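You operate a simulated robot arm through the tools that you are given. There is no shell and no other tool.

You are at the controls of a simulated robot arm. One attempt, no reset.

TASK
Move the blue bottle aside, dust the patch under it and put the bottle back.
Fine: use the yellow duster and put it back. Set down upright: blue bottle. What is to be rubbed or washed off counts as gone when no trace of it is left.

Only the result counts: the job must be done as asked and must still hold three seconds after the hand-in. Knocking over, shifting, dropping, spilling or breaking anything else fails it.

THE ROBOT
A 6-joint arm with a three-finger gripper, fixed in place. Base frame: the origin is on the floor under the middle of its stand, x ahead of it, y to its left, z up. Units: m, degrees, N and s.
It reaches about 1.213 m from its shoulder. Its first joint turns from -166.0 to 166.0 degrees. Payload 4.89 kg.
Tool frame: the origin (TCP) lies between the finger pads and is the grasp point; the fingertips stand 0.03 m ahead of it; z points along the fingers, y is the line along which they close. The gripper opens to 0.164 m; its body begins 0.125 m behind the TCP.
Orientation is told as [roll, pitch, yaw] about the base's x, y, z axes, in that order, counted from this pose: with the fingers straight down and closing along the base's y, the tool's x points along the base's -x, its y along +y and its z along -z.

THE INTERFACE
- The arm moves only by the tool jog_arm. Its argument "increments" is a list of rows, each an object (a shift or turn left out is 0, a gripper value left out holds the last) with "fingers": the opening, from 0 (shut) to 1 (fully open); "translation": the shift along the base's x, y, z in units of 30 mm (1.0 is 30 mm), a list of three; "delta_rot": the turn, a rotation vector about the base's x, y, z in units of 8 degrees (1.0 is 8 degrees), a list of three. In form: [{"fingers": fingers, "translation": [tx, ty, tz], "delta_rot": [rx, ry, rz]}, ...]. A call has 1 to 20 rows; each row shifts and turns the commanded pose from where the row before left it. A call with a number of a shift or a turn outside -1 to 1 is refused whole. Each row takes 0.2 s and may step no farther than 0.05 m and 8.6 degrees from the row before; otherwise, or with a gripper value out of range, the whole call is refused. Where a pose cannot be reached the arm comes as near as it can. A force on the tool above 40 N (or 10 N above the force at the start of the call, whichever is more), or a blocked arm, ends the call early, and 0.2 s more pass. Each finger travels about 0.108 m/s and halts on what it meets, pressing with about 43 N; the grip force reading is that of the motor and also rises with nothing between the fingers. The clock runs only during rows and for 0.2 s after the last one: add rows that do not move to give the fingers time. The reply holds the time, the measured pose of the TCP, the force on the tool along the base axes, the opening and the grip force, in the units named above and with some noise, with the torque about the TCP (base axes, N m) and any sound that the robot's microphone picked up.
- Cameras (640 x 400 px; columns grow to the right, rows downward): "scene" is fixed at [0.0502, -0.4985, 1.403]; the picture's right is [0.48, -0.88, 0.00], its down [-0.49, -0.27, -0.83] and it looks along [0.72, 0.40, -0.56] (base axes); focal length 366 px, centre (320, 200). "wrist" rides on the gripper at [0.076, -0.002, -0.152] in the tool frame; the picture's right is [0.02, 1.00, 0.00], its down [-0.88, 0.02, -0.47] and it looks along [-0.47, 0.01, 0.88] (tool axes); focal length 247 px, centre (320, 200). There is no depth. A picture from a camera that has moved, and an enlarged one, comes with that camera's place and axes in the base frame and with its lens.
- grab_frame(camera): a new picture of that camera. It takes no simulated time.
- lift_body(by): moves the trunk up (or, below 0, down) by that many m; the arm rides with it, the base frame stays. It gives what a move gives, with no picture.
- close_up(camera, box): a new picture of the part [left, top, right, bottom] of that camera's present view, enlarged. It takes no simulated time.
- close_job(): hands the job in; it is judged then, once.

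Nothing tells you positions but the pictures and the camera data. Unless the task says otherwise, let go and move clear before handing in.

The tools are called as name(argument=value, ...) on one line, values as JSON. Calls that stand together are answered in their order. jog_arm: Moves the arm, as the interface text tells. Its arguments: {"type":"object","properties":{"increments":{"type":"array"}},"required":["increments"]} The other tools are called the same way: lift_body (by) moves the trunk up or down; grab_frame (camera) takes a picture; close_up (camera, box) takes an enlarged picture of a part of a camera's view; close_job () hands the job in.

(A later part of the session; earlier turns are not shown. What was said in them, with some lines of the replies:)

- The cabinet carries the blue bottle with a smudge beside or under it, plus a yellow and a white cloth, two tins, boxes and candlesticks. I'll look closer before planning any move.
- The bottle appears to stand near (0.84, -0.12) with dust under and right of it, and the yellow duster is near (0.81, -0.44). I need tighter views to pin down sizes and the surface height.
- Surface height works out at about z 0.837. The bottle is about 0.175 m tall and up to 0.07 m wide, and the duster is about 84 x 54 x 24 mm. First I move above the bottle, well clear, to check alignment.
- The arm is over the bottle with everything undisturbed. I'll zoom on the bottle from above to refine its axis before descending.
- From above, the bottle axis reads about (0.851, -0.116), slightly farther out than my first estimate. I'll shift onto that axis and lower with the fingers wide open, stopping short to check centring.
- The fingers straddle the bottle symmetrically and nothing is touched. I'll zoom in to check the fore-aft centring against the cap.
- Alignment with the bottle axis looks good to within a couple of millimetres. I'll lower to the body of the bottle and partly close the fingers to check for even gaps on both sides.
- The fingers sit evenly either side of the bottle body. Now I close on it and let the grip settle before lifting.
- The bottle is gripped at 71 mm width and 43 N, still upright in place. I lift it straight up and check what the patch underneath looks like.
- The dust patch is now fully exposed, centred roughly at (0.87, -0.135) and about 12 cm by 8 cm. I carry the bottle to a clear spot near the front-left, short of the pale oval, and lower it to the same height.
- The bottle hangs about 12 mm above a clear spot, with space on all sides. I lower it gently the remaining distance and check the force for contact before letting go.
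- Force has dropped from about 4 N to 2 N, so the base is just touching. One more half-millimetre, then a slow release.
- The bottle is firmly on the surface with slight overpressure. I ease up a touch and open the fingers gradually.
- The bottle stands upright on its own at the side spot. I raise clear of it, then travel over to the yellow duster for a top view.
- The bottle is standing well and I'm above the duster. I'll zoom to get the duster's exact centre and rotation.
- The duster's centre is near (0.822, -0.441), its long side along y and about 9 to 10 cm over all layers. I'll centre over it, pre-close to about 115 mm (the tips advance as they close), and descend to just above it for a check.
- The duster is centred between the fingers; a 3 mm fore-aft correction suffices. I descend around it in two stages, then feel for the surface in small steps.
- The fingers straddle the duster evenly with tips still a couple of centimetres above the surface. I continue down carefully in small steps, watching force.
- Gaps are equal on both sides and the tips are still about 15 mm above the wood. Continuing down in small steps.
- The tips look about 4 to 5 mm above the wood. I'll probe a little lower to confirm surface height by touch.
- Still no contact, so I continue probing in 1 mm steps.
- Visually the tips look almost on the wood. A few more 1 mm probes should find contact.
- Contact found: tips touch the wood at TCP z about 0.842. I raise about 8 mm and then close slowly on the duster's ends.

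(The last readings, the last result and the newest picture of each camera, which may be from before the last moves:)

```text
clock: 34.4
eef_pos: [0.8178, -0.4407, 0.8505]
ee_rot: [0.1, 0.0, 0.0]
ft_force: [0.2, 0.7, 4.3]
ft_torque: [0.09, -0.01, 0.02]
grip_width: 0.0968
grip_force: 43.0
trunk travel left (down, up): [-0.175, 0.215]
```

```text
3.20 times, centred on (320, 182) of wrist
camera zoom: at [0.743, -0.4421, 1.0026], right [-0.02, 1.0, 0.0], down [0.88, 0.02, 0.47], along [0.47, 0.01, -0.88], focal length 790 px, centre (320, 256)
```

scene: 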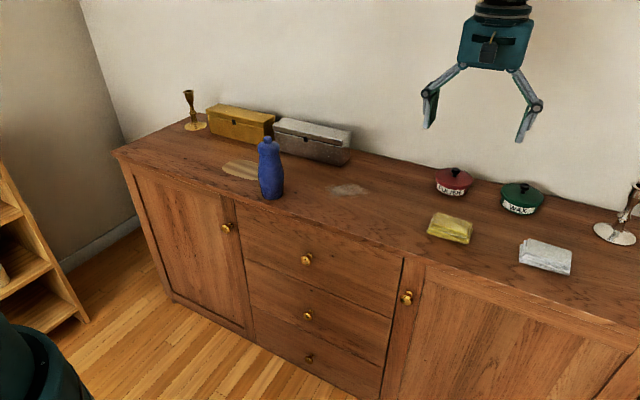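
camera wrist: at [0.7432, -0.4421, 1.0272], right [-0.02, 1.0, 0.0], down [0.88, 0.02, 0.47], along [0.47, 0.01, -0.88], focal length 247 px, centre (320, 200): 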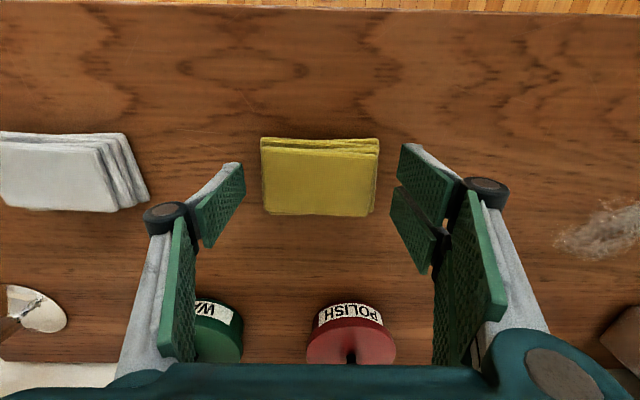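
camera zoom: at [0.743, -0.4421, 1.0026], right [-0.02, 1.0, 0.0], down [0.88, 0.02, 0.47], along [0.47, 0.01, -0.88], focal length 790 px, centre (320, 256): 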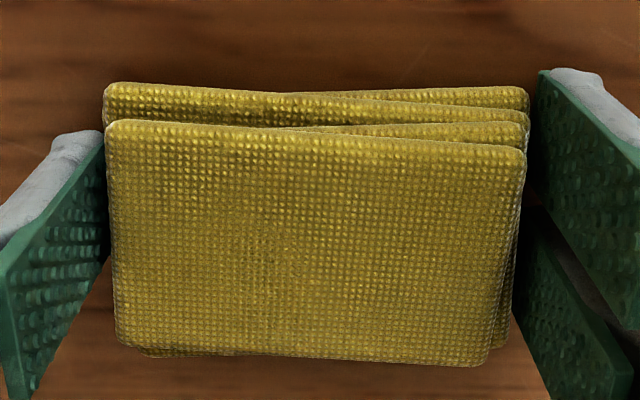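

The duster is gripped (97 mm, 43 N) and hasn't moved. I lift it 4 cm and carry it over to the dust patch.

jog_arm(increments=[{"translation": [0, 0, 0.3]}, {"translation": [0, 0, 0.5]}, {"translation": [0, 0, 0.6]}, {}])

close_up(camera="scene", box=[400, 160, 496, 250])

```text
clock: 35.4
eef_pos: [0.8182, -0.4408, 0.8932]
ee_rot: [0.0, -0.1, 0.0]
ft_force: [-1.0, 0.2, -0.6]
ft_torque: [-0.02, -0.05, 0.03]
grip_width: 0.097
grip_force: 43.4
trunk travel left (down, up): [-0.175, 0.215]
```

```text
4.44 times, centred on (448, 205) of scene
camera zoom: at [0.0502, -0.4985, 1.403], right [0.48, -0.88, 0.0], down [-0.49, -0.27, -0.83], along [0.72, 0.4, -0.56], focal length 1627 px, centre (-249, 178)
```

zoom: 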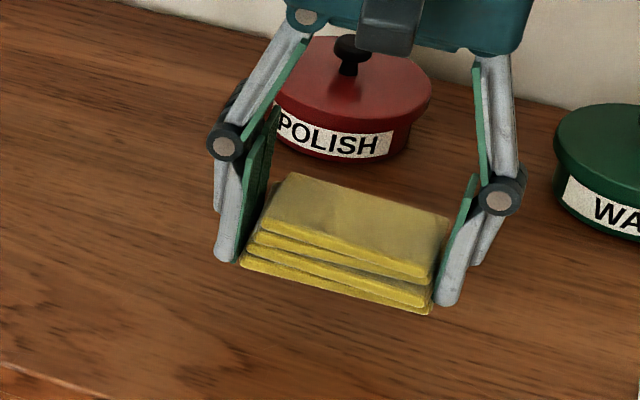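

The whole stack lifts together as one piece, level in the grip. Now carrying it over the dust patch.

jog_arm(increments=[{"translation": [0.13, 0.92, 0]}, {"translation": [0.13, 0.92, 0]}, {"translation": [0.13, 0.92, 0]}, {"translation": [0.13, 0.92, 0]}, {"translation": [0.13, 0.92, 0]}, {"translation": [0.13, 0.92, 0]}, {"translation": [0.13, 0.92, 0]}, {"translation": [0.13, 0.92, 0]}, {"translation": [0.13, 0.92, 0]}, {"translation": [0.13, 0.92, 0]}, {"translation": [0.13, 0.92, 0]}, {}, {}])

grab_frame(camera="scene")

close_up(camera="scene", box=[280, 110, 440, 210])

grab_frame(camera="wrist")

```text
clock: 38.2
eef_pos: [0.8628, -0.1362, 0.8944]
ee_rot: [0.0, 0.0, 0.0]
ft_force: [0.5, 0.5, -0.1]
ft_torque: [-0.03, 0.04, -0.01]
grip_width: 0.0966
grip_force: 43.1
trunk travel left (down, up): [-0.175, 0.215]
```

```text
taken
```

scene: 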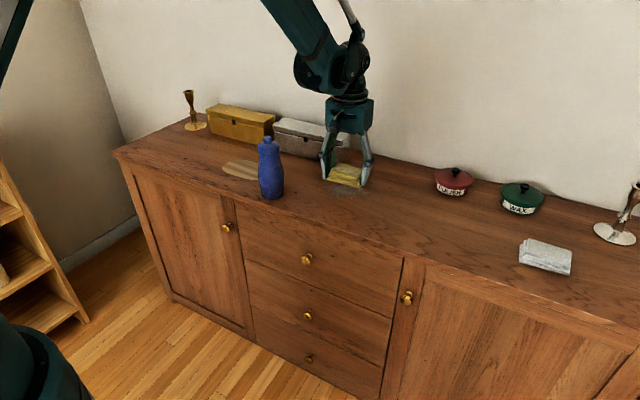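

```text
4.00 times, centred on (360, 160) of scene
camera zoom: at [0.0502, -0.4985, 1.403], right [0.48, -0.88, 0.0], down [-0.49, -0.27, -0.83], along [0.72, 0.4, -0.56], focal length 1464 px, centre (160, 360)
```

zoom: 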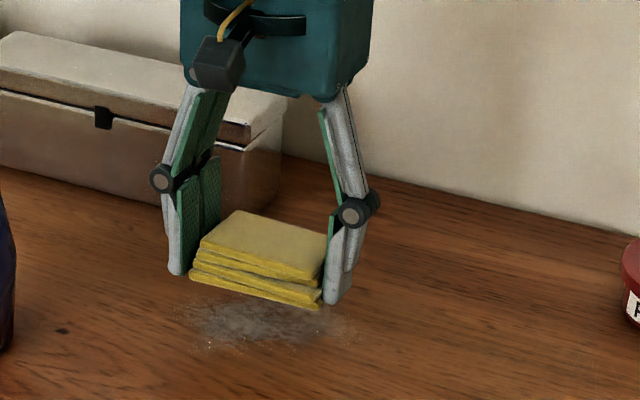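

```text
taken
camera wrist: at [0.7867, -0.1384, 1.046], right [-0.02, 1.0, 0.0], down [0.88, 0.02, 0.47], along [0.47, 0.01, -0.88], focal length 247 px, centre (320, 200)
```

wrist: 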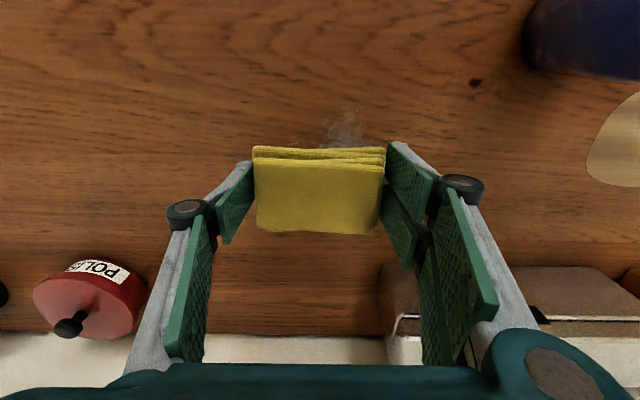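

The duster is directly above the patch with the bottle, box and tins well clear. I lower it to just above the wood, then step into light contact.

jog_arm(increments=[{"translation": [0, 0, -0.5]}, {"translation": [0, 0, -0.5]}, {"translation": [0, 0, -0.3]}, {"translation": [0, 0, -0.07]}, {}])

jog_arm(increments=[{"translation": [0, 0, -0.03]}, {}])

jog_arm(increments=[{"translation": [0, 0, -0.015]}, {}])

```text
clock: 39.4
eef_pos: [0.8609, -0.1377, 0.8515]
ee_rot: [0.0, 0.0, 0.0]
ft_force: [0.7, 0.1, -1.1]
ft_torque: [-0.01, 0.05, -0.03]
grip_width: 0.097
grip_force: 43.1
trunk travel left (down, up): [-0.175, 0.215]
```

```text
clock: 40.0
eef_pos: [0.8623, -0.1377, 0.8515]
ee_rot: [0.0, 0.0, 0.0]
ft_force: [0.0, -1.7, 2.5]
ft_torque: [0.05, -0.01, 0.03]
grip_width: 0.0969
grip_force: 43.4
trunk travel left (down, up): [-0.175, 0.215]
```

```text
clock: 40.6
eef_pos: [0.8607, -0.1377, 0.8508]
ee_rot: [0.0, 0.0, 0.0]
ft_force: [1.3, -2.1, 12.7]
ft_torque: [0.04, -0.07, -0.01]
grip_width: 0.097
grip_force: 43.5
trunk travel left (down, up): [-0.175, 0.215]
```

Contact is made with about 12 N of pressing force. First a gentle wipe along y to see how the duster behaves and whether dust comes off.

jog_arm(increments=[{"translation": [0, 0.4, 0]}, {"translation": [0, 0.4, 0]}, {"translation": [0, 0.4, 0]}, {"translation": [0, -0.4, 0]}, {"translation": [0, -0.4, 0]}, {"translation": [0, -0.4, 0]}, {"translation": [0, -0.4, 0]}, {"translation": [0, -0.4, 0]}, {"translation": [0, -0.4, 0]}, {"translation": [0, 0.4, 0]}, {"translation": [0, 0.4, 0]}, {"translation": [0, 0.4, 0]}])

close_up(camera="scene", box=[280, 110, 440, 210])

grab_frame(camera="wrist")

```text
clock: 43.2
eef_pos: [0.8617, -0.1369, 0.8505]
ee_rot: [0.0, 0.0, 0.0]
ft_force: [0.7, -2.2, 8.7]
ft_torque: [0.0, -0.02, 0.0]
grip_width: 0.0968
grip_force: 43.1
trunk travel left (down, up): [-0.175, 0.215]
```

```text
4.00 times, centred on (360, 160) of scene
camera zoom: at [0.0502, -0.4985, 1.403], right [0.48, -0.88, 0.0], down [-0.49, -0.27, -0.83], along [0.72, 0.4, -0.56], focal length 1464 px, centre (160, 360)
```

zoom: 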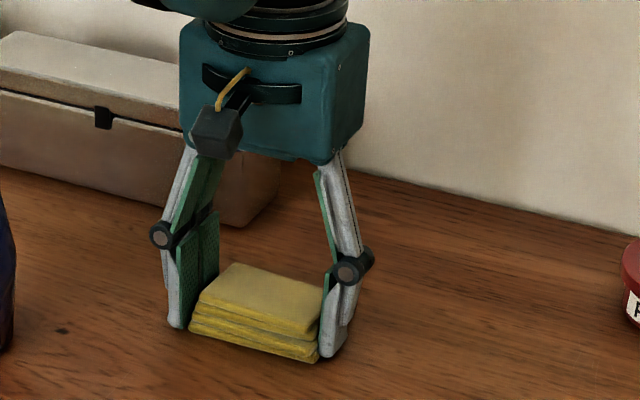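

```text
taken
camera wrist: at [0.7859, -0.1386, 1.0022], right [-0.02, 1.0, 0.0], down [0.88, 0.02, 0.47], along [0.47, 0.01, -0.88], focal length 247 px, centre (320, 200)
```

wrist: 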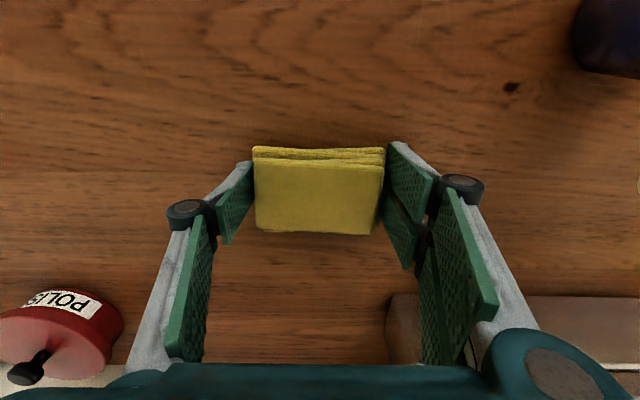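

The wiping works: no dust is visible around the duster now. I continue with overlapping passes fore and aft to cover the whole patch and its faint edges.

jog_arm(increments=[{"translation": [-0.4, 0, 0]}, {"translation": [-0.4, 0, 0]}, {"translation": [0, 0.45, 0]}, {"translation": [0, 0.45, 0]}, {"translation": [0, 0.45, 0]}, {"translation": [0, -0.45, 0]}, {"translation": [0, -0.45, 0]}, {"translation": [0, -0.45, 0]}, {"translation": [0, -0.45, 0]}, {"translation": [0, -0.45, 0]}, {"translation": [0, -0.45, 0]}, {"translation": [0.4, 0, 0]}, {"translation": [0.4, 0, 0]}, {"translation": [0, 0.45, 0]}, {"translation": [0, 0.45, 0]}, {"translation": [0, 0.45, 0]}, {"translation": [0, 0.45, 0]}, {"translation": [0, 0.45, 0]}, {"translation": [0, 0.45, 0]}])

jog_arm(increments=[{"translation": [0.4, 0, 0]}, {"translation": [0.4, 0, 0]}, {"translation": [0, -0.45, 0]}, {"translation": [0, -0.45, 0]}, {"translation": [0, -0.45, 0]}, {"translation": [0, -0.45, 0]}, {"translation": [0, -0.45, 0]}, {"translation": [0, -0.45, 0]}, {"translation": [0, -0.45, 0]}, {"translation": [-0.4, 0, 0]}, {"translation": [-0.4, 0, 0]}, {"translation": [0, 0.45, 0]}, {"translation": [0, 0.45, 0]}, {"translation": [0, 0.45, 0]}, {"translation": [0, 0.45, 0]}])

close_up(camera="scene", box=[280, 110, 440, 210])

```text
clock: 47.2
eef_pos: [0.8601, -0.0968, 0.8497]
ee_rot: [0.0, 0.1, 0.0]
ft_force: [1.5, -4.2, 13.0]
ft_torque: [-0.1, -0.03, 0.01]
grip_width: 0.0968
grip_force: 42.8
trunk travel left (down, up): [-0.175, 0.215]
```

```text
clock: 50.4
eef_pos: [0.8627, -0.1379, 0.8508]
ee_rot: [-0.1, 0.1, -0.1]
ft_force: [0.5, -1.7, 6.0]
ft_torque: [-0.03, -0.02, 0.04]
grip_width: 0.0969
grip_force: 43.0
trunk travel left (down, up): [-0.175, 0.215]
```

```text
4.00 times, centred on (360, 160) of scene
camera zoom: at [0.0502, -0.4985, 1.403], right [0.48, -0.88, 0.0], down [-0.49, -0.27, -0.83], along [0.72, 0.4, -0.56], focal length 1464 px, centre (160, 360)
```

zoom: 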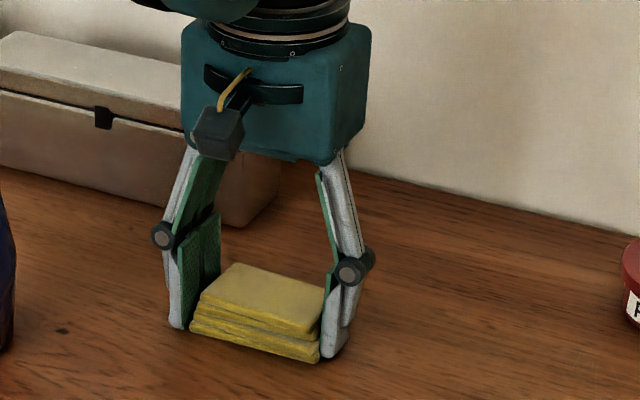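

Passes complete with steady light pressure. I lift the duster and move partway back so the cleaned area can be inspected.

jog_arm(increments=[{"translation": [0, 0, 0.3]}, {"translation": [0, 0, 0.5]}, {"translation": [0, 0, 0.615]}, {"translation": [-0.13, -0.92, 0]}, {"translation": [-0.13, -0.92, 0]}, {"translation": [-0.13, -0.92, 0]}, {"translation": [-0.13, -0.92, 0]}, {"translation": [-0.13, -0.92, 0]}, {"translation": [-0.13, -0.92, 0]}, {"translation": [-0.13, -0.92, 0]}, {}])

close_up(camera="scene", box=[280, 140, 408, 220])

grab_frame(camera="wrist")

grab_frame(camera="scene")

```text
clock: 52.8
eef_pos: [0.8353, -0.3317, 0.8919]
ee_rot: [-0.1, 0.1, 0.0]
ft_force: [0.3, 0.2, 1.2]
ft_torque: [0.01, -0.04, -0.01]
grip_width: 0.0969
grip_force: 42.8
trunk travel left (down, up): [-0.175, 0.215]
```

```text
5.00 times, centred on (344, 180) of scene
camera zoom: at [0.0502, -0.4985, 1.403], right [0.48, -0.88, 0.0], down [-0.49, -0.27, -0.83], along [0.72, 0.4, -0.56], focal length 1831 px, centre (200, 300)
```

zoom: 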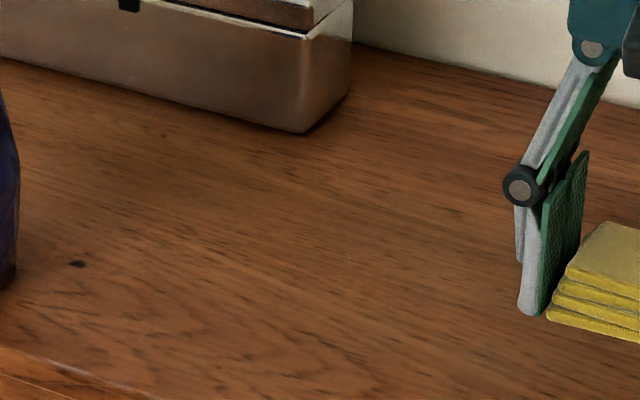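

```text
taken
camera wrist: at [0.759, -0.3327, 1.0447], right [-0.02, 1.0, 0.0], down [0.88, 0.02, 0.47], along [0.47, 0.01, -0.88], focal length 247 px, centre (320, 200)
```

wrist: 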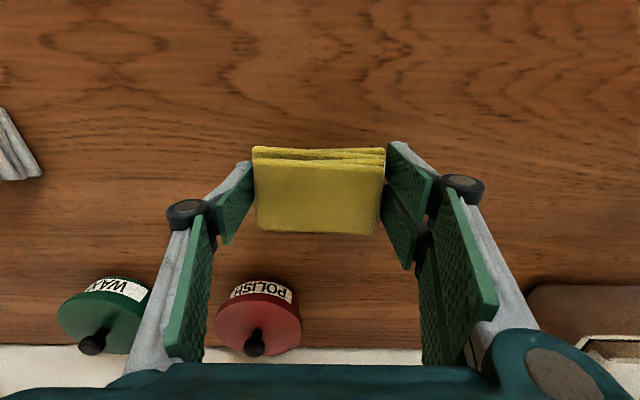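

```text
taken
```

scene: 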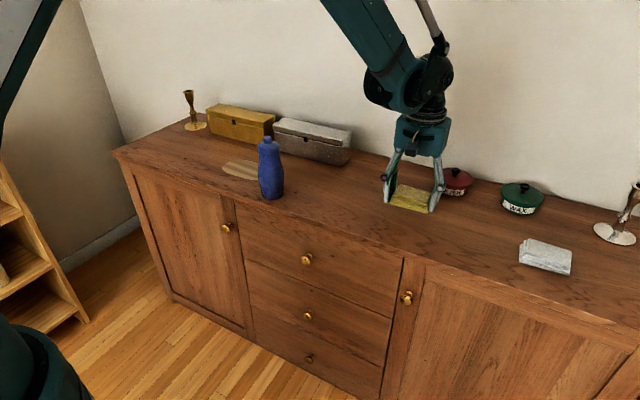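

The wood looks clean where the dust was. I'll inspect at higher magnification for any faint trace before putting the duster away.

close_up(camera="scene", box=[312, 170, 382, 210])

close_up(camera="wrist", box=[460, 80, 640, 260])

```text
9.14 times, centred on (347, 190) of scene
camera zoom: at [0.0502, -0.4985, 1.403], right [0.48, -0.88, 0.0], down [-0.49, -0.27, -0.83], along [0.72, 0.4, -0.56], focal length 3348 px, centre (73, 291)
```

zoom: 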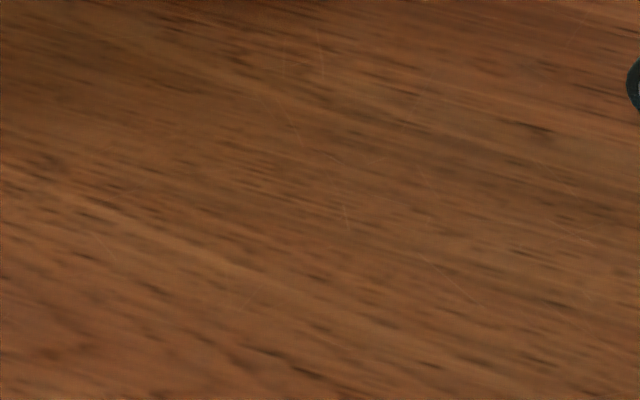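

```text
2.22 times, centred on (550, 170) of wrist
camera zoom: at [0.759, -0.3327, 1.0447], right [-0.02, 1.0, 0.0], down [0.88, 0.02, 0.47], along [0.47, 0.01, -0.88], focal length 549 px, centre (-191, 267)
```

zoom: 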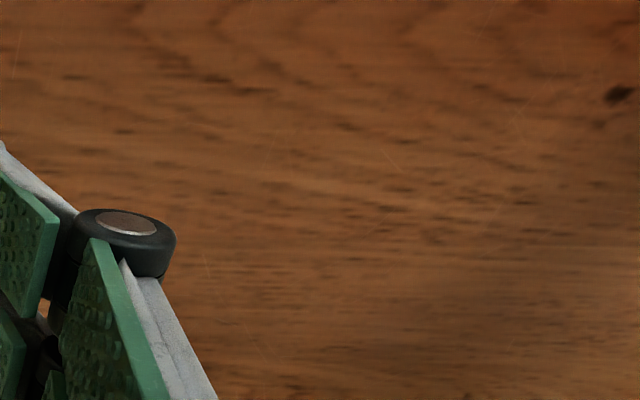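

No trace remains, only the fine scratches the wood has everywhere. Now I return the duster to exactly where it lay and lower it to its original height.

jog_arm(increments=[{"translation": [-0.13, -0.92, 0]}, {"translation": [-0.13, -0.92, 0]}, {"translation": [-0.13, -0.92, 0]}, {"translation": [-0.13, -0.92, 0]}, {}, {"translation": [0, 0, -0.5]}, {"translation": [0, 0, -0.4]}, {"translation": [0, 0, -0.3]}, {"translation": [0, 0, -0.15]}, {"translation": [0, 0, -0.03]}, {}])

close_up(camera="scene", box=[410, 190, 490, 250])

```text
clock: 55.2
eef_pos: [0.8189, -0.4401, 0.8504]
ee_rot: [0.1, -0.1, 0.0]
ft_force: [0.8, 0.2, -0.7]
ft_torque: [0.0, 0.03, -0.01]
grip_width: 0.0968
grip_force: 42.6
trunk travel left (down, up): [-0.175, 0.215]
```

```text
6.67 times, centred on (450, 220) of scene
camera zoom: at [0.0502, -0.4985, 1.403], right [0.48, -0.88, 0.0], down [-0.49, -0.27, -0.83], along [0.72, 0.4, -0.56], focal length 2441 px, centre (-547, 67)
```

zoom: 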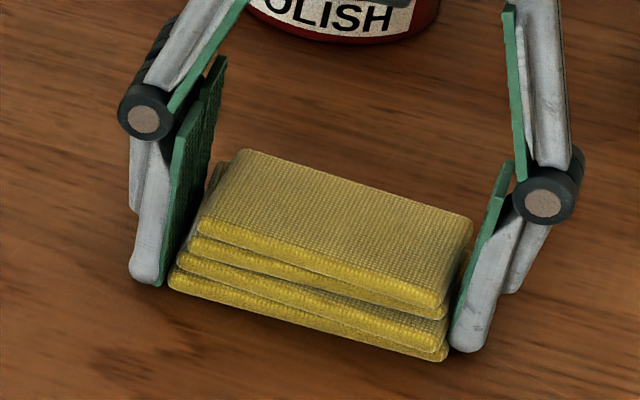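

The duster is back at its original spot, matching the earlier picture. I lower the last half millimetre and release slowly.

jog_arm(increments=[{"translation": [0, 0, -0.018]}, {}])

jog_arm(increments=[{"fingers": 0.6}, {"fingers": 0.62}, {"fingers": 0.66}, {"fingers": 0.7}, {}])

close_up(camera="scene", box=[410, 190, 490, 250])

```text
clock: 55.8
eef_pos: [0.8182, -0.4401, 0.8488]
ee_rot: [0.0, 0.0, 0.1]
ft_force: [0.4, 0.5, 0.2]
ft_torque: [0.04, 0.01, -0.01]
grip_width: 0.0972
grip_force: 43.1
trunk travel left (down, up): [-0.175, 0.215]
```

```text
clock: 57.0
eef_pos: [0.8183, -0.441, 0.8499]
ee_rot: [-0.1, -0.1, 0.0]
ft_force: [-0.3, -0.5, -0.2]
ft_torque: [0.03, -0.01, 0.02]
grip_width: 0.1148
grip_force: 0.1
trunk travel left (down, up): [-0.175, 0.215]
```

```text
6.67 times, centred on (450, 220) of scene
camera zoom: at [0.0502, -0.4985, 1.403], right [0.48, -0.88, 0.0], down [-0.49, -0.27, -0.83], along [0.72, 0.4, -0.56], focal length 2441 px, centre (-547, 67)
```

zoom: 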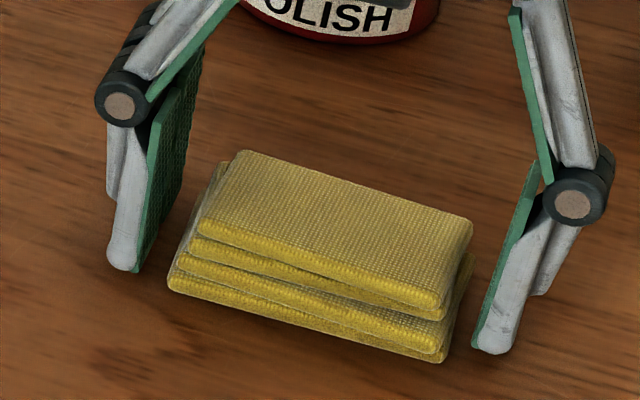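

The duster lies where it started. I rise clear and travel back above the bottle with the fingers wide open.

jog_arm(increments=[{"translation": [0, 0, 0.5]}, {"translation": [0, 0, 0.98]}, {"translation": [0, 0, 0.98]}, {"fingers": 1, "translation": [0, 0, 0.98]}, {"translation": [0, 0, 0.98]}, {"translation": [0, 0, 0.98]}, {"translation": [0, 0, 0.98]}, {"translation": [0, 0, 0.98]}, {"translation": [0, 0, 0.98]}, {}])

jog_arm(increments=[{"translation": [-0.1314, 0.9457, 0]}, {"translation": [-0.1314, 0.9457, 0]}, {"translation": [-0.1314, 0.9457, 0]}, {"translation": [-0.1314, 0.9457, 0]}, {"translation": [-0.1314, 0.9457, 0]}, {"translation": [-0.1314, 0.9457, 0]}, {"translation": [-0.1314, 0.9457, 0]}, {"translation": [-0.1314, 0.9457, 0]}, {"translation": [-0.1314, 0.9457, 0]}, {"translation": [-0.1314, 0.9457, 0]}, {"translation": [-0.1314, 0.9457, 0]}, {"translation": [-0.1314, 0.9457, 0]}, {"translation": [-0.1314, 0.9457, 0]}, {"translation": [-0.1314, 0.9457, 0]}, {"translation": [-0.1314, 0.9457, 0]}, {"translation": [-0.1314, 0.9457, 0]}, {"translation": [-0.1314, 0.9457, 0]}, {}, {}])

grab_frame(camera="wrist")

grab_frame(camera="scene")

```text
clock: 59.2
eef_pos: [0.8166, -0.4408, 1.1019]
ee_rot: [0.0, -0.1, 0.0]
ft_force: [0.2, -0.4, 1.2]
ft_torque: [-0.02, -0.03, -0.02]
grip_width: 0.1643
grip_force: 0.0
trunk travel left (down, up): [-0.175, 0.215]
```

```text
clock: 63.2
eef_pos: [0.7532, 0.0437, 1.1]
ee_rot: [0.0, 0.1, 0.0]
ft_force: [0.5, 0.3, 0.1]
ft_torque: [-0.07, -0.03, -0.01]
grip_width: 0.1641
grip_force: 0.1
trunk travel left (down, up): [-0.175, 0.215]
```

```text
taken
camera wrist: at [0.6773, 0.0426, 1.2521], right [-0.02, 1.0, 0.0], down [0.88, 0.02, 0.47], along [0.47, 0.01, -0.88], focal length 247 px, centre (320, 200)
```

wrist: 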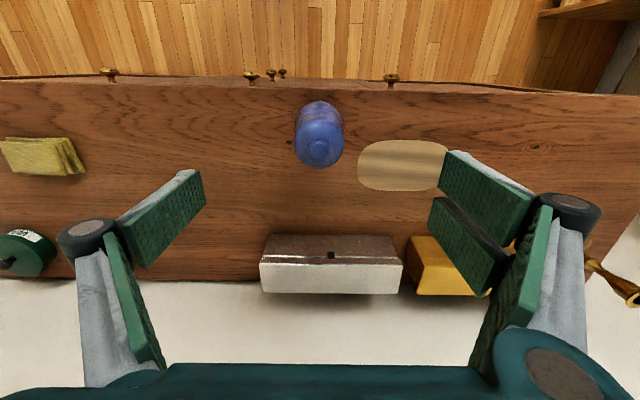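

```text
taken
```

scene: 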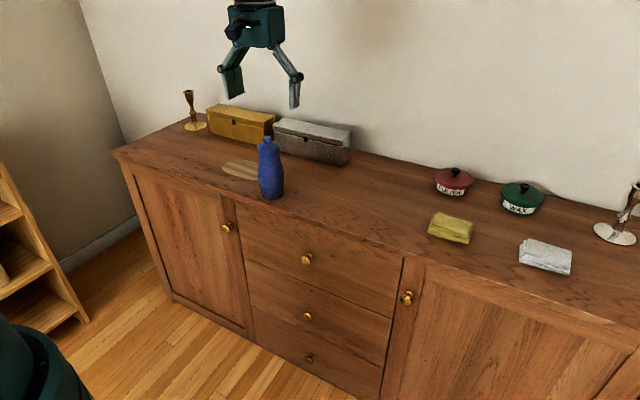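

The duster matches its original place and the bottle still stands at the side spot. I descend over it at exactly the release position and grip again.

jog_arm(increments=[{"fingers": 1, "translation": [0, 0, -0.92]}, {"translation": [0, 0, -0.92]}, {"translation": [0, 0, -0.92]}, {"translation": [0, 0, -0.92]}, {"translation": [0, 0, -0.92]}, {"translation": [0, 0, -0.92]}, {"translation": [0, 0, -0.95]}, {}, {"fingers": 0.52}, {}, {}])

grab_frame(camera="wrist")

close_up(camera="scene", box=[220, 110, 380, 210])

```text
clock: 65.6
eef_pos: [0.7525, 0.042, 0.9056]
ee_rot: [0.0, -0.1, 0.0]
ft_force: [0.1, -0.7, -0.6]
ft_torque: [-0.03, 0.0, 0.0]
grip_width: 0.0853
grip_force: 0.1
trunk travel left (down, up): [-0.175, 0.215]
```

```text
taken
camera wrist: at [0.6771, 0.04, 1.0574], right [-0.02, 1.0, 0.0], down [0.88, 0.02, 0.47], along [0.47, 0.01, -0.88], focal length 247 px, centre (320, 200)
```

wrist: 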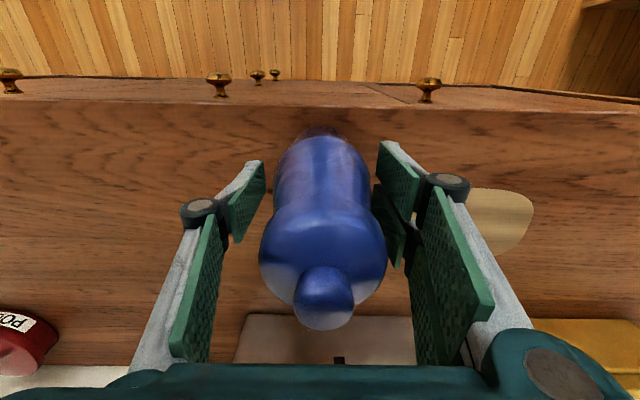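

```text
4.00 times, centred on (300, 160) of scene
camera zoom: at [0.0502, -0.4985, 1.403], right [0.48, -0.88, 0.0], down [-0.49, -0.27, -0.83], along [0.72, 0.4, -0.56], focal length 1464 px, centre (400, 360)
```

zoom: 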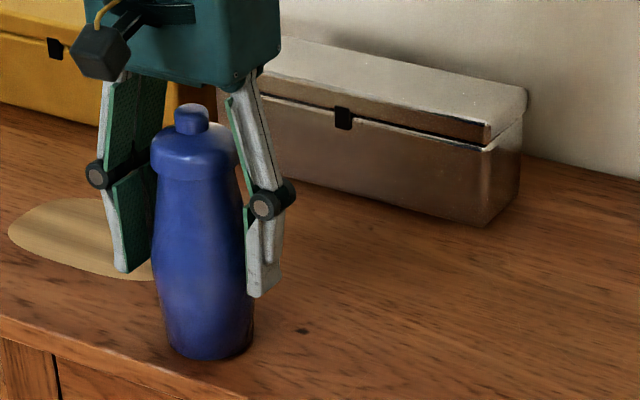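

The pose around the bottle matches the earlier pre-grasp view. I close the grip and lift.

jog_arm(increments=[{"fingers": 0.46}, {"fingers": 0.42}, {"fingers": 0.3}, {"fingers": 0.2}, {}, {}])

jog_arm(increments=[{"translation": [0, 0, 0.3]}, {"translation": [0, 0, 0.6]}, {"translation": [0, 0, 0.8]}, {"translation": [0, 0, 0.8]}, {}])

close_up(camera="scene", box=[220, 80, 380, 210])

```text
clock: 67.0
eef_pos: [0.7537, 0.0417, 0.9045]
ee_rot: [0.0, -0.1, 0.0]
ft_force: [0.9, 1.9, 3.1]
ft_torque: [0.08, 0.0, 0.02]
grip_width: 0.0711
grip_force: 42.9
trunk travel left (down, up): [-0.175, 0.215]
```

```text
clock: 68.2
eef_pos: [0.7534, 0.0442, 0.9811]
ee_rot: [-0.1, 0.1, 0.0]
ft_force: [-0.4, 0.2, -3.6]
ft_torque: [0.01, -0.04, -0.02]
grip_width: 0.0712
grip_force: 42.7
trunk travel left (down, up): [-0.175, 0.215]
```

```text
3.08 times, centred on (300, 145) of scene
camera zoom: at [0.0502, -0.4985, 1.403], right [0.48, -0.88, 0.0], down [-0.49, -0.27, -0.83], along [0.72, 0.4, -0.56], focal length 1127 px, centre (382, 369)
```

zoom: 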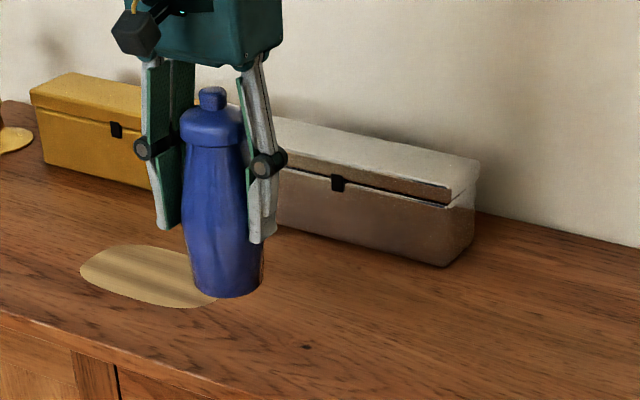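

The bottle is lifted securely. I carry it back along exactly the reverse path and lower it to just above its original spot.

jog_arm(increments=[{"translation": [0.2, -0.3, 0]}, {"translation": [0.47, -0.75, 0]}, {"translation": [0.47, -0.75, 0]}, {"translation": [0.47, -0.75, 0]}, {"translation": [0.47, -0.75, 0]}, {"translation": [0.47, -0.75, 0]}, {"translation": [0.47, -0.75, 0]}, {"translation": [0.31, -0.5, 0]}, {}, {"translation": [0, 0, -0.6]}, {"translation": [0, 0, -0.6]}, {"translation": [0, 0, -0.5]}, {"translation": [0, 0, -0.4]}, {"translation": [0, 0, -0.2]}, {}])

close_up(camera="scene", box=[280, 110, 408, 210])

```text
clock: 71.4
eef_pos: [0.8543, -0.1172, 0.9125]
ee_rot: [-0.1, -0.1, 0.0]
ft_force: [0.3, 0.6, -4.0]
ft_torque: [-0.01, -0.01, -0.03]
grip_width: 0.0711
grip_force: 43.5
trunk travel left (down, up): [-0.175, 0.215]
```

```text
4.00 times, centred on (344, 160) of scene
camera zoom: at [0.0502, -0.4985, 1.403], right [0.48, -0.88, 0.0], down [-0.49, -0.27, -0.83], along [0.72, 0.4, -0.56], focal length 1464 px, centre (224, 360)
```

zoom: 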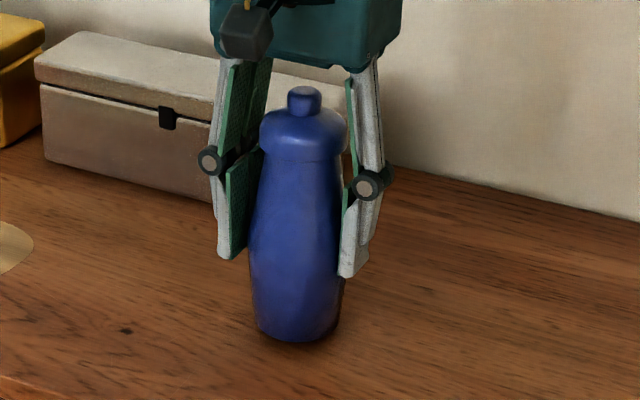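

The bottle is over its original place, a few millimetres up. I lower it gently to contact.

jog_arm(increments=[{"translation": [0, 0, -0.1]}, {"translation": [0, 0, -0.06]}, {"translation": [0, 0, -0.03]}, {}])

jog_arm(increments=[{"translation": [0, 0, -0.015]}, {}])

close_up(camera="scene", box=[280, 110, 408, 210])

```text
clock: 72.4
eef_pos: [0.8522, -0.1168, 0.9069]
ee_rot: [0.0, 0.1, 0.0]
ft_force: [-0.1, -0.1, -3.5]
ft_torque: [0.02, 0.04, 0.0]
grip_width: 0.0709
grip_force: 43.0
trunk travel left (down, up): [-0.175, 0.215]
```

```text
clock: 73.0
eef_pos: [0.8529, -0.117, 0.9066]
ee_rot: [0.0, 0.0, 0.0]
ft_force: [-0.1, -0.2, -4.0]
ft_torque: [0.03, 0.06, -0.01]
grip_width: 0.0707
grip_force: 42.8
trunk travel left (down, up): [-0.175, 0.215]
```

```text
4.00 times, centred on (344, 160) of scene
camera zoom: at [0.0502, -0.4985, 1.403], right [0.48, -0.88, 0.0], down [-0.49, -0.27, -0.83], along [0.72, 0.4, -0.56], focal length 1464 px, centre (224, 360)
```

zoom: 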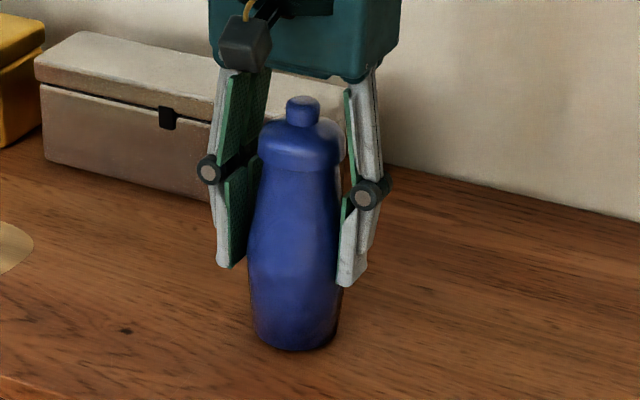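

Still carrying the bottle's full weight, so it's a fraction of a millimetre up. I continue with tiny steps until contact shows.

jog_arm(increments=[{"translation": [0, 0, -0.015]}, {}])

jog_arm(increments=[{"translation": [0, 0, -0.012]}, {}])

```text
clock: 73.6
eef_pos: [0.854, -0.1172, 0.9053]
ee_rot: [0.0, 0.0, 0.0]
ft_force: [2.0, 0.4, 0.7]
ft_torque: [-0.05, -0.07, 0.03]
grip_width: 0.0709
grip_force: 42.8
trunk travel left (down, up): [-0.175, 0.215]
```

```text
clock: 74.2
eef_pos: [0.8536, -0.1174, 0.9047]
ee_rot: [0.1, -0.1, 0.0]
ft_force: [4.5, -1.4, 7.7]
ft_torque: [-0.29, -0.25, 0.11]
grip_width: 0.071
grip_force: 42.9
trunk travel left (down, up): [-0.175, 0.215]
```

The bottle is now resting on the wood. I relieve the slight overpressure and open the fingers gradually.

jog_arm(increments=[{"translation": [0, 0, 0.008]}, {}, {"fingers": 0.44}, {"fingers": 0.48}, {"fingers": 0.55}, {"fingers": 0.65}, {"fingers": 0.8}, {"fingers": 0.95}, {}])

close_up(camera="scene", box=[280, 110, 408, 210])

grab_frame(camera="wrist")

```text
clock: 76.2
eef_pos: [0.8528, -0.117, 0.9057]
ee_rot: [0.1, 0.0, 0.0]
ft_force: [1.1, 1.1, -0.2]
ft_torque: [-0.01, -0.01, 0.0]
grip_width: 0.1556
grip_force: 0.1
trunk travel left (down, up): [-0.175, 0.215]
```

```text
4.00 times, centred on (344, 160) of scene
camera zoom: at [0.0502, -0.4985, 1.403], right [0.48, -0.88, 0.0], down [-0.49, -0.27, -0.83], along [0.72, 0.4, -0.56], focal length 1464 px, centre (224, 360)
```

zoom: 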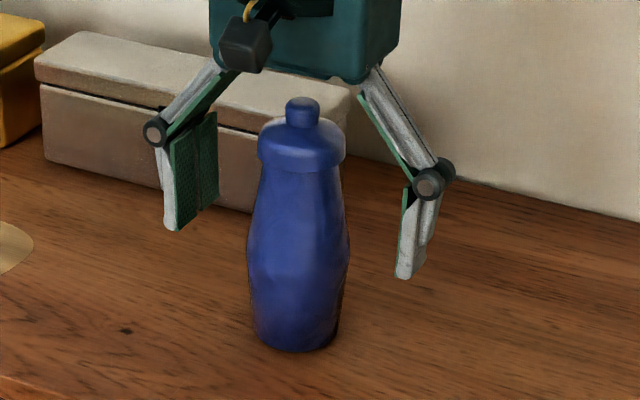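

```text
taken
camera wrist: at [0.7769, -0.1183, 1.0577], right [-0.02, 1.0, 0.0], down [0.88, 0.02, 0.47], along [0.47, 0.01, -0.88], focal length 247 px, centre (320, 200)
```

wrist: 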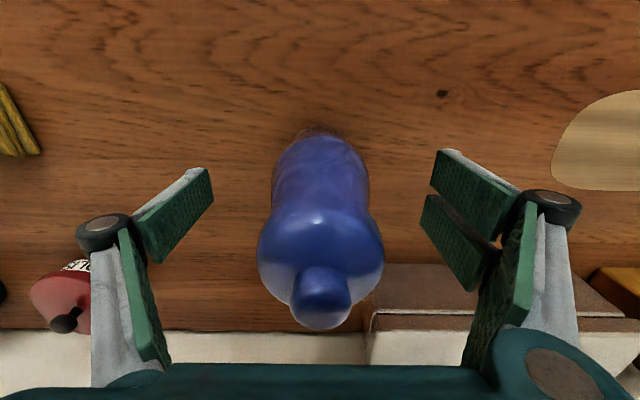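

The bottle is upright in its original place, matching the first close-up pixel for pixel. I raise the arm clear and do a final inspection.

jog_arm(increments=[{"fingers": 1, "translation": [0, 0, 0.5]}, {"translation": [0, 0, 0.98]}, {"translation": [0, 0, 0.98]}, {"translation": [0, 0, 0.98]}, {"translation": [0, 0, 0.98]}, {"translation": [0, 0, 0.98]}, {"translation": [0, 0, 0.98]}, {"translation": [0, 0, 0.98]}, {"translation": [-0.9, -0.3, 0]}, {"translation": [-0.9, -0.3, 0]}, {"translation": [-0.9, -0.3, 0]}, {"translation": [-0.9, -0.3, 0]}, {"translation": [-0.9, -0.3, 0]}, {"translation": [-0.9, -0.3, 0]}, {"translation": [-0.9, -0.3, 0]}, {"translation": [-0.9, -0.3, 0]}, {}, {}])

grab_frame(camera="scene")

close_up(camera="scene", box=[280, 110, 440, 210])

close_up(camera="scene", box=[400, 150, 640, 300])

grab_frame(camera="wrist")

```text
clock: 80.0
eef_pos: [0.6354, -0.1875, 1.1255]
ee_rot: [0.0, 0.0, 0.0]
ft_force: [-0.5, 0.2, 0.1]
ft_torque: [0.0, -0.08, 0.0]
grip_width: 0.1643
grip_force: 0.1
trunk travel left (down, up): [-0.175, 0.215]
```

```text
taken
```

scene: 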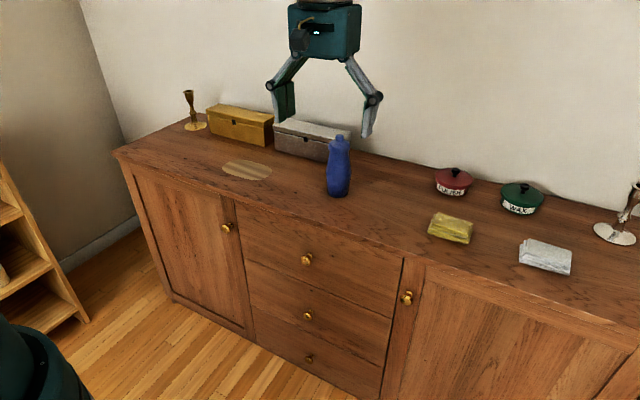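

```text
4.00 times, centred on (360, 160) of scene
camera zoom: at [0.0502, -0.4985, 1.403], right [0.48, -0.88, 0.0], down [-0.49, -0.27, -0.83], along [0.72, 0.4, -0.56], focal length 1464 px, centre (160, 360)
```

zoom: 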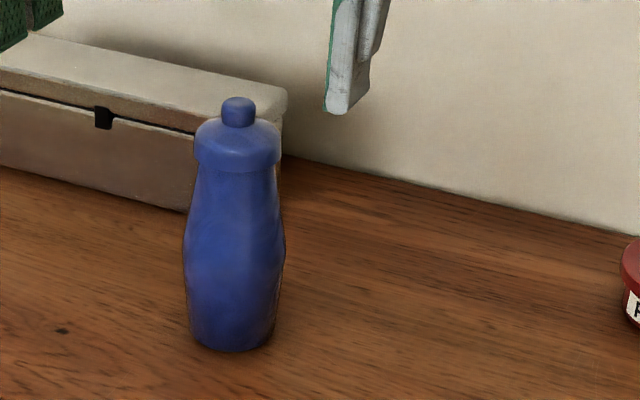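

```text
2.67 times, centred on (520, 225) of scene
camera zoom: at [0.0502, -0.4985, 1.403], right [0.48, -0.88, 0.0], down [-0.49, -0.27, -0.83], along [0.72, 0.4, -0.56], focal length 976 px, centre (-213, 133)
```

zoom: 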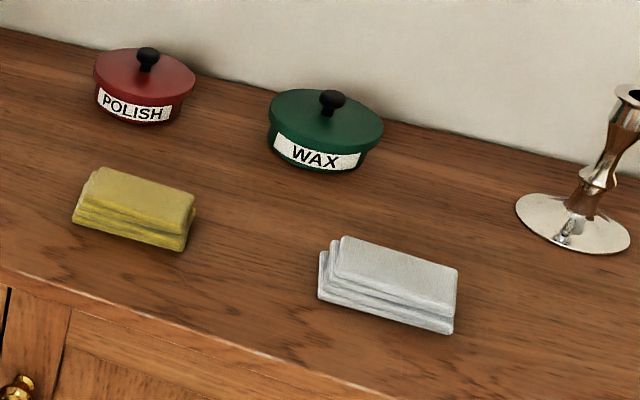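

```text
taken
camera wrist: at [0.5599, -0.1882, 1.2781], right [-0.02, 1.0, 0.0], down [0.88, 0.02, 0.47], along [0.47, 0.01, -0.88], focal length 247 px, centre (320, 200)
```

wrist: 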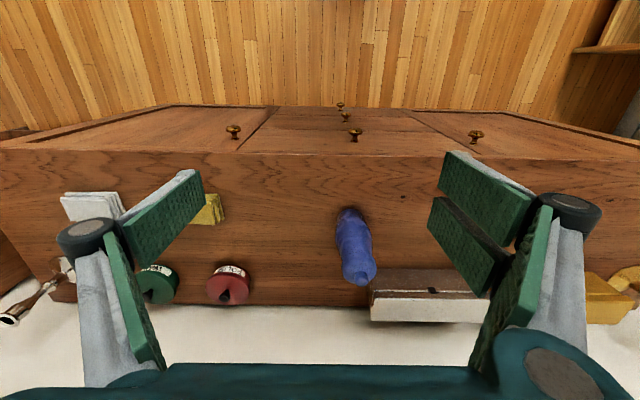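

Everything is in place: bottle upright at its original spot, duster back, other objects untouched. One last magnified look around the bottle's base for residue.

close_up(camera="wrist", box=[300, 180, 400, 240])

close_up(camera="scene", box=[310, 170, 380, 210])

```text
6.40 times, centred on (350, 210) of wrist
camera zoom: at [0.5599, -0.1882, 1.2781], right [-0.02, 1.0, 0.0], down [0.88, 0.02, 0.47], along [0.47, 0.01, -0.88], focal length 1581 px, centre (128, 136)
```

zoom: 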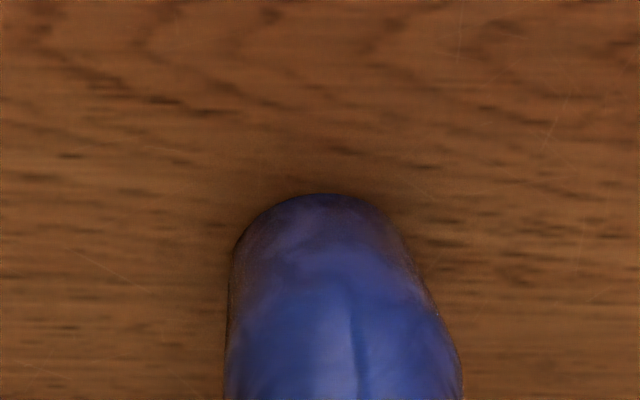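

```text
9.14 times, centred on (345, 190) of scene
camera zoom: at [0.0502, -0.4985, 1.403], right [0.48, -0.88, 0.0], down [-0.49, -0.27, -0.83], along [0.72, 0.4, -0.56], focal length 3348 px, centre (91, 291)
```

zoom: 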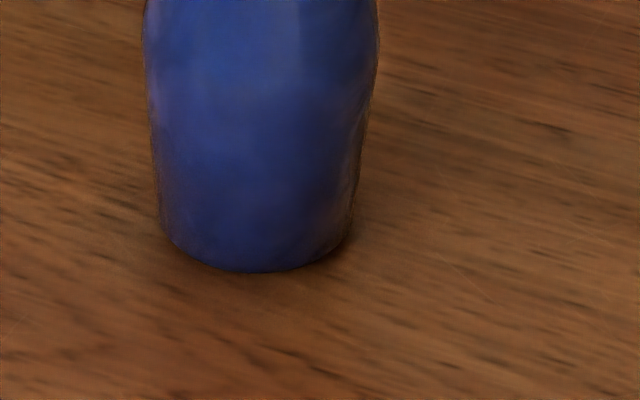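

No dust is visible around the bottle's base, the bottle is upright in its place, the duster is back, and the arm is clear. I hand the job in.

close_job()

```text
The job is handed in.
```

I moved the blue bottle aside, dusted the patch under it with the yellow duster, and put both back. I then handed the job in; no verdict has come back yet.

- **Dust:** magnified views with the bottle off showed no trace left on the patch. A last look around the base after it went back was also clean.
- **Bottle:** it stands upright and, as far as the pictures show, on its original spot.
- **Duster:** it lies within about a millimetre of where it started.
- **Everything else:** the tins, white cloth, boxes, candlesticks and pale oval look unmoved. The arm was raised clear before hand-in.
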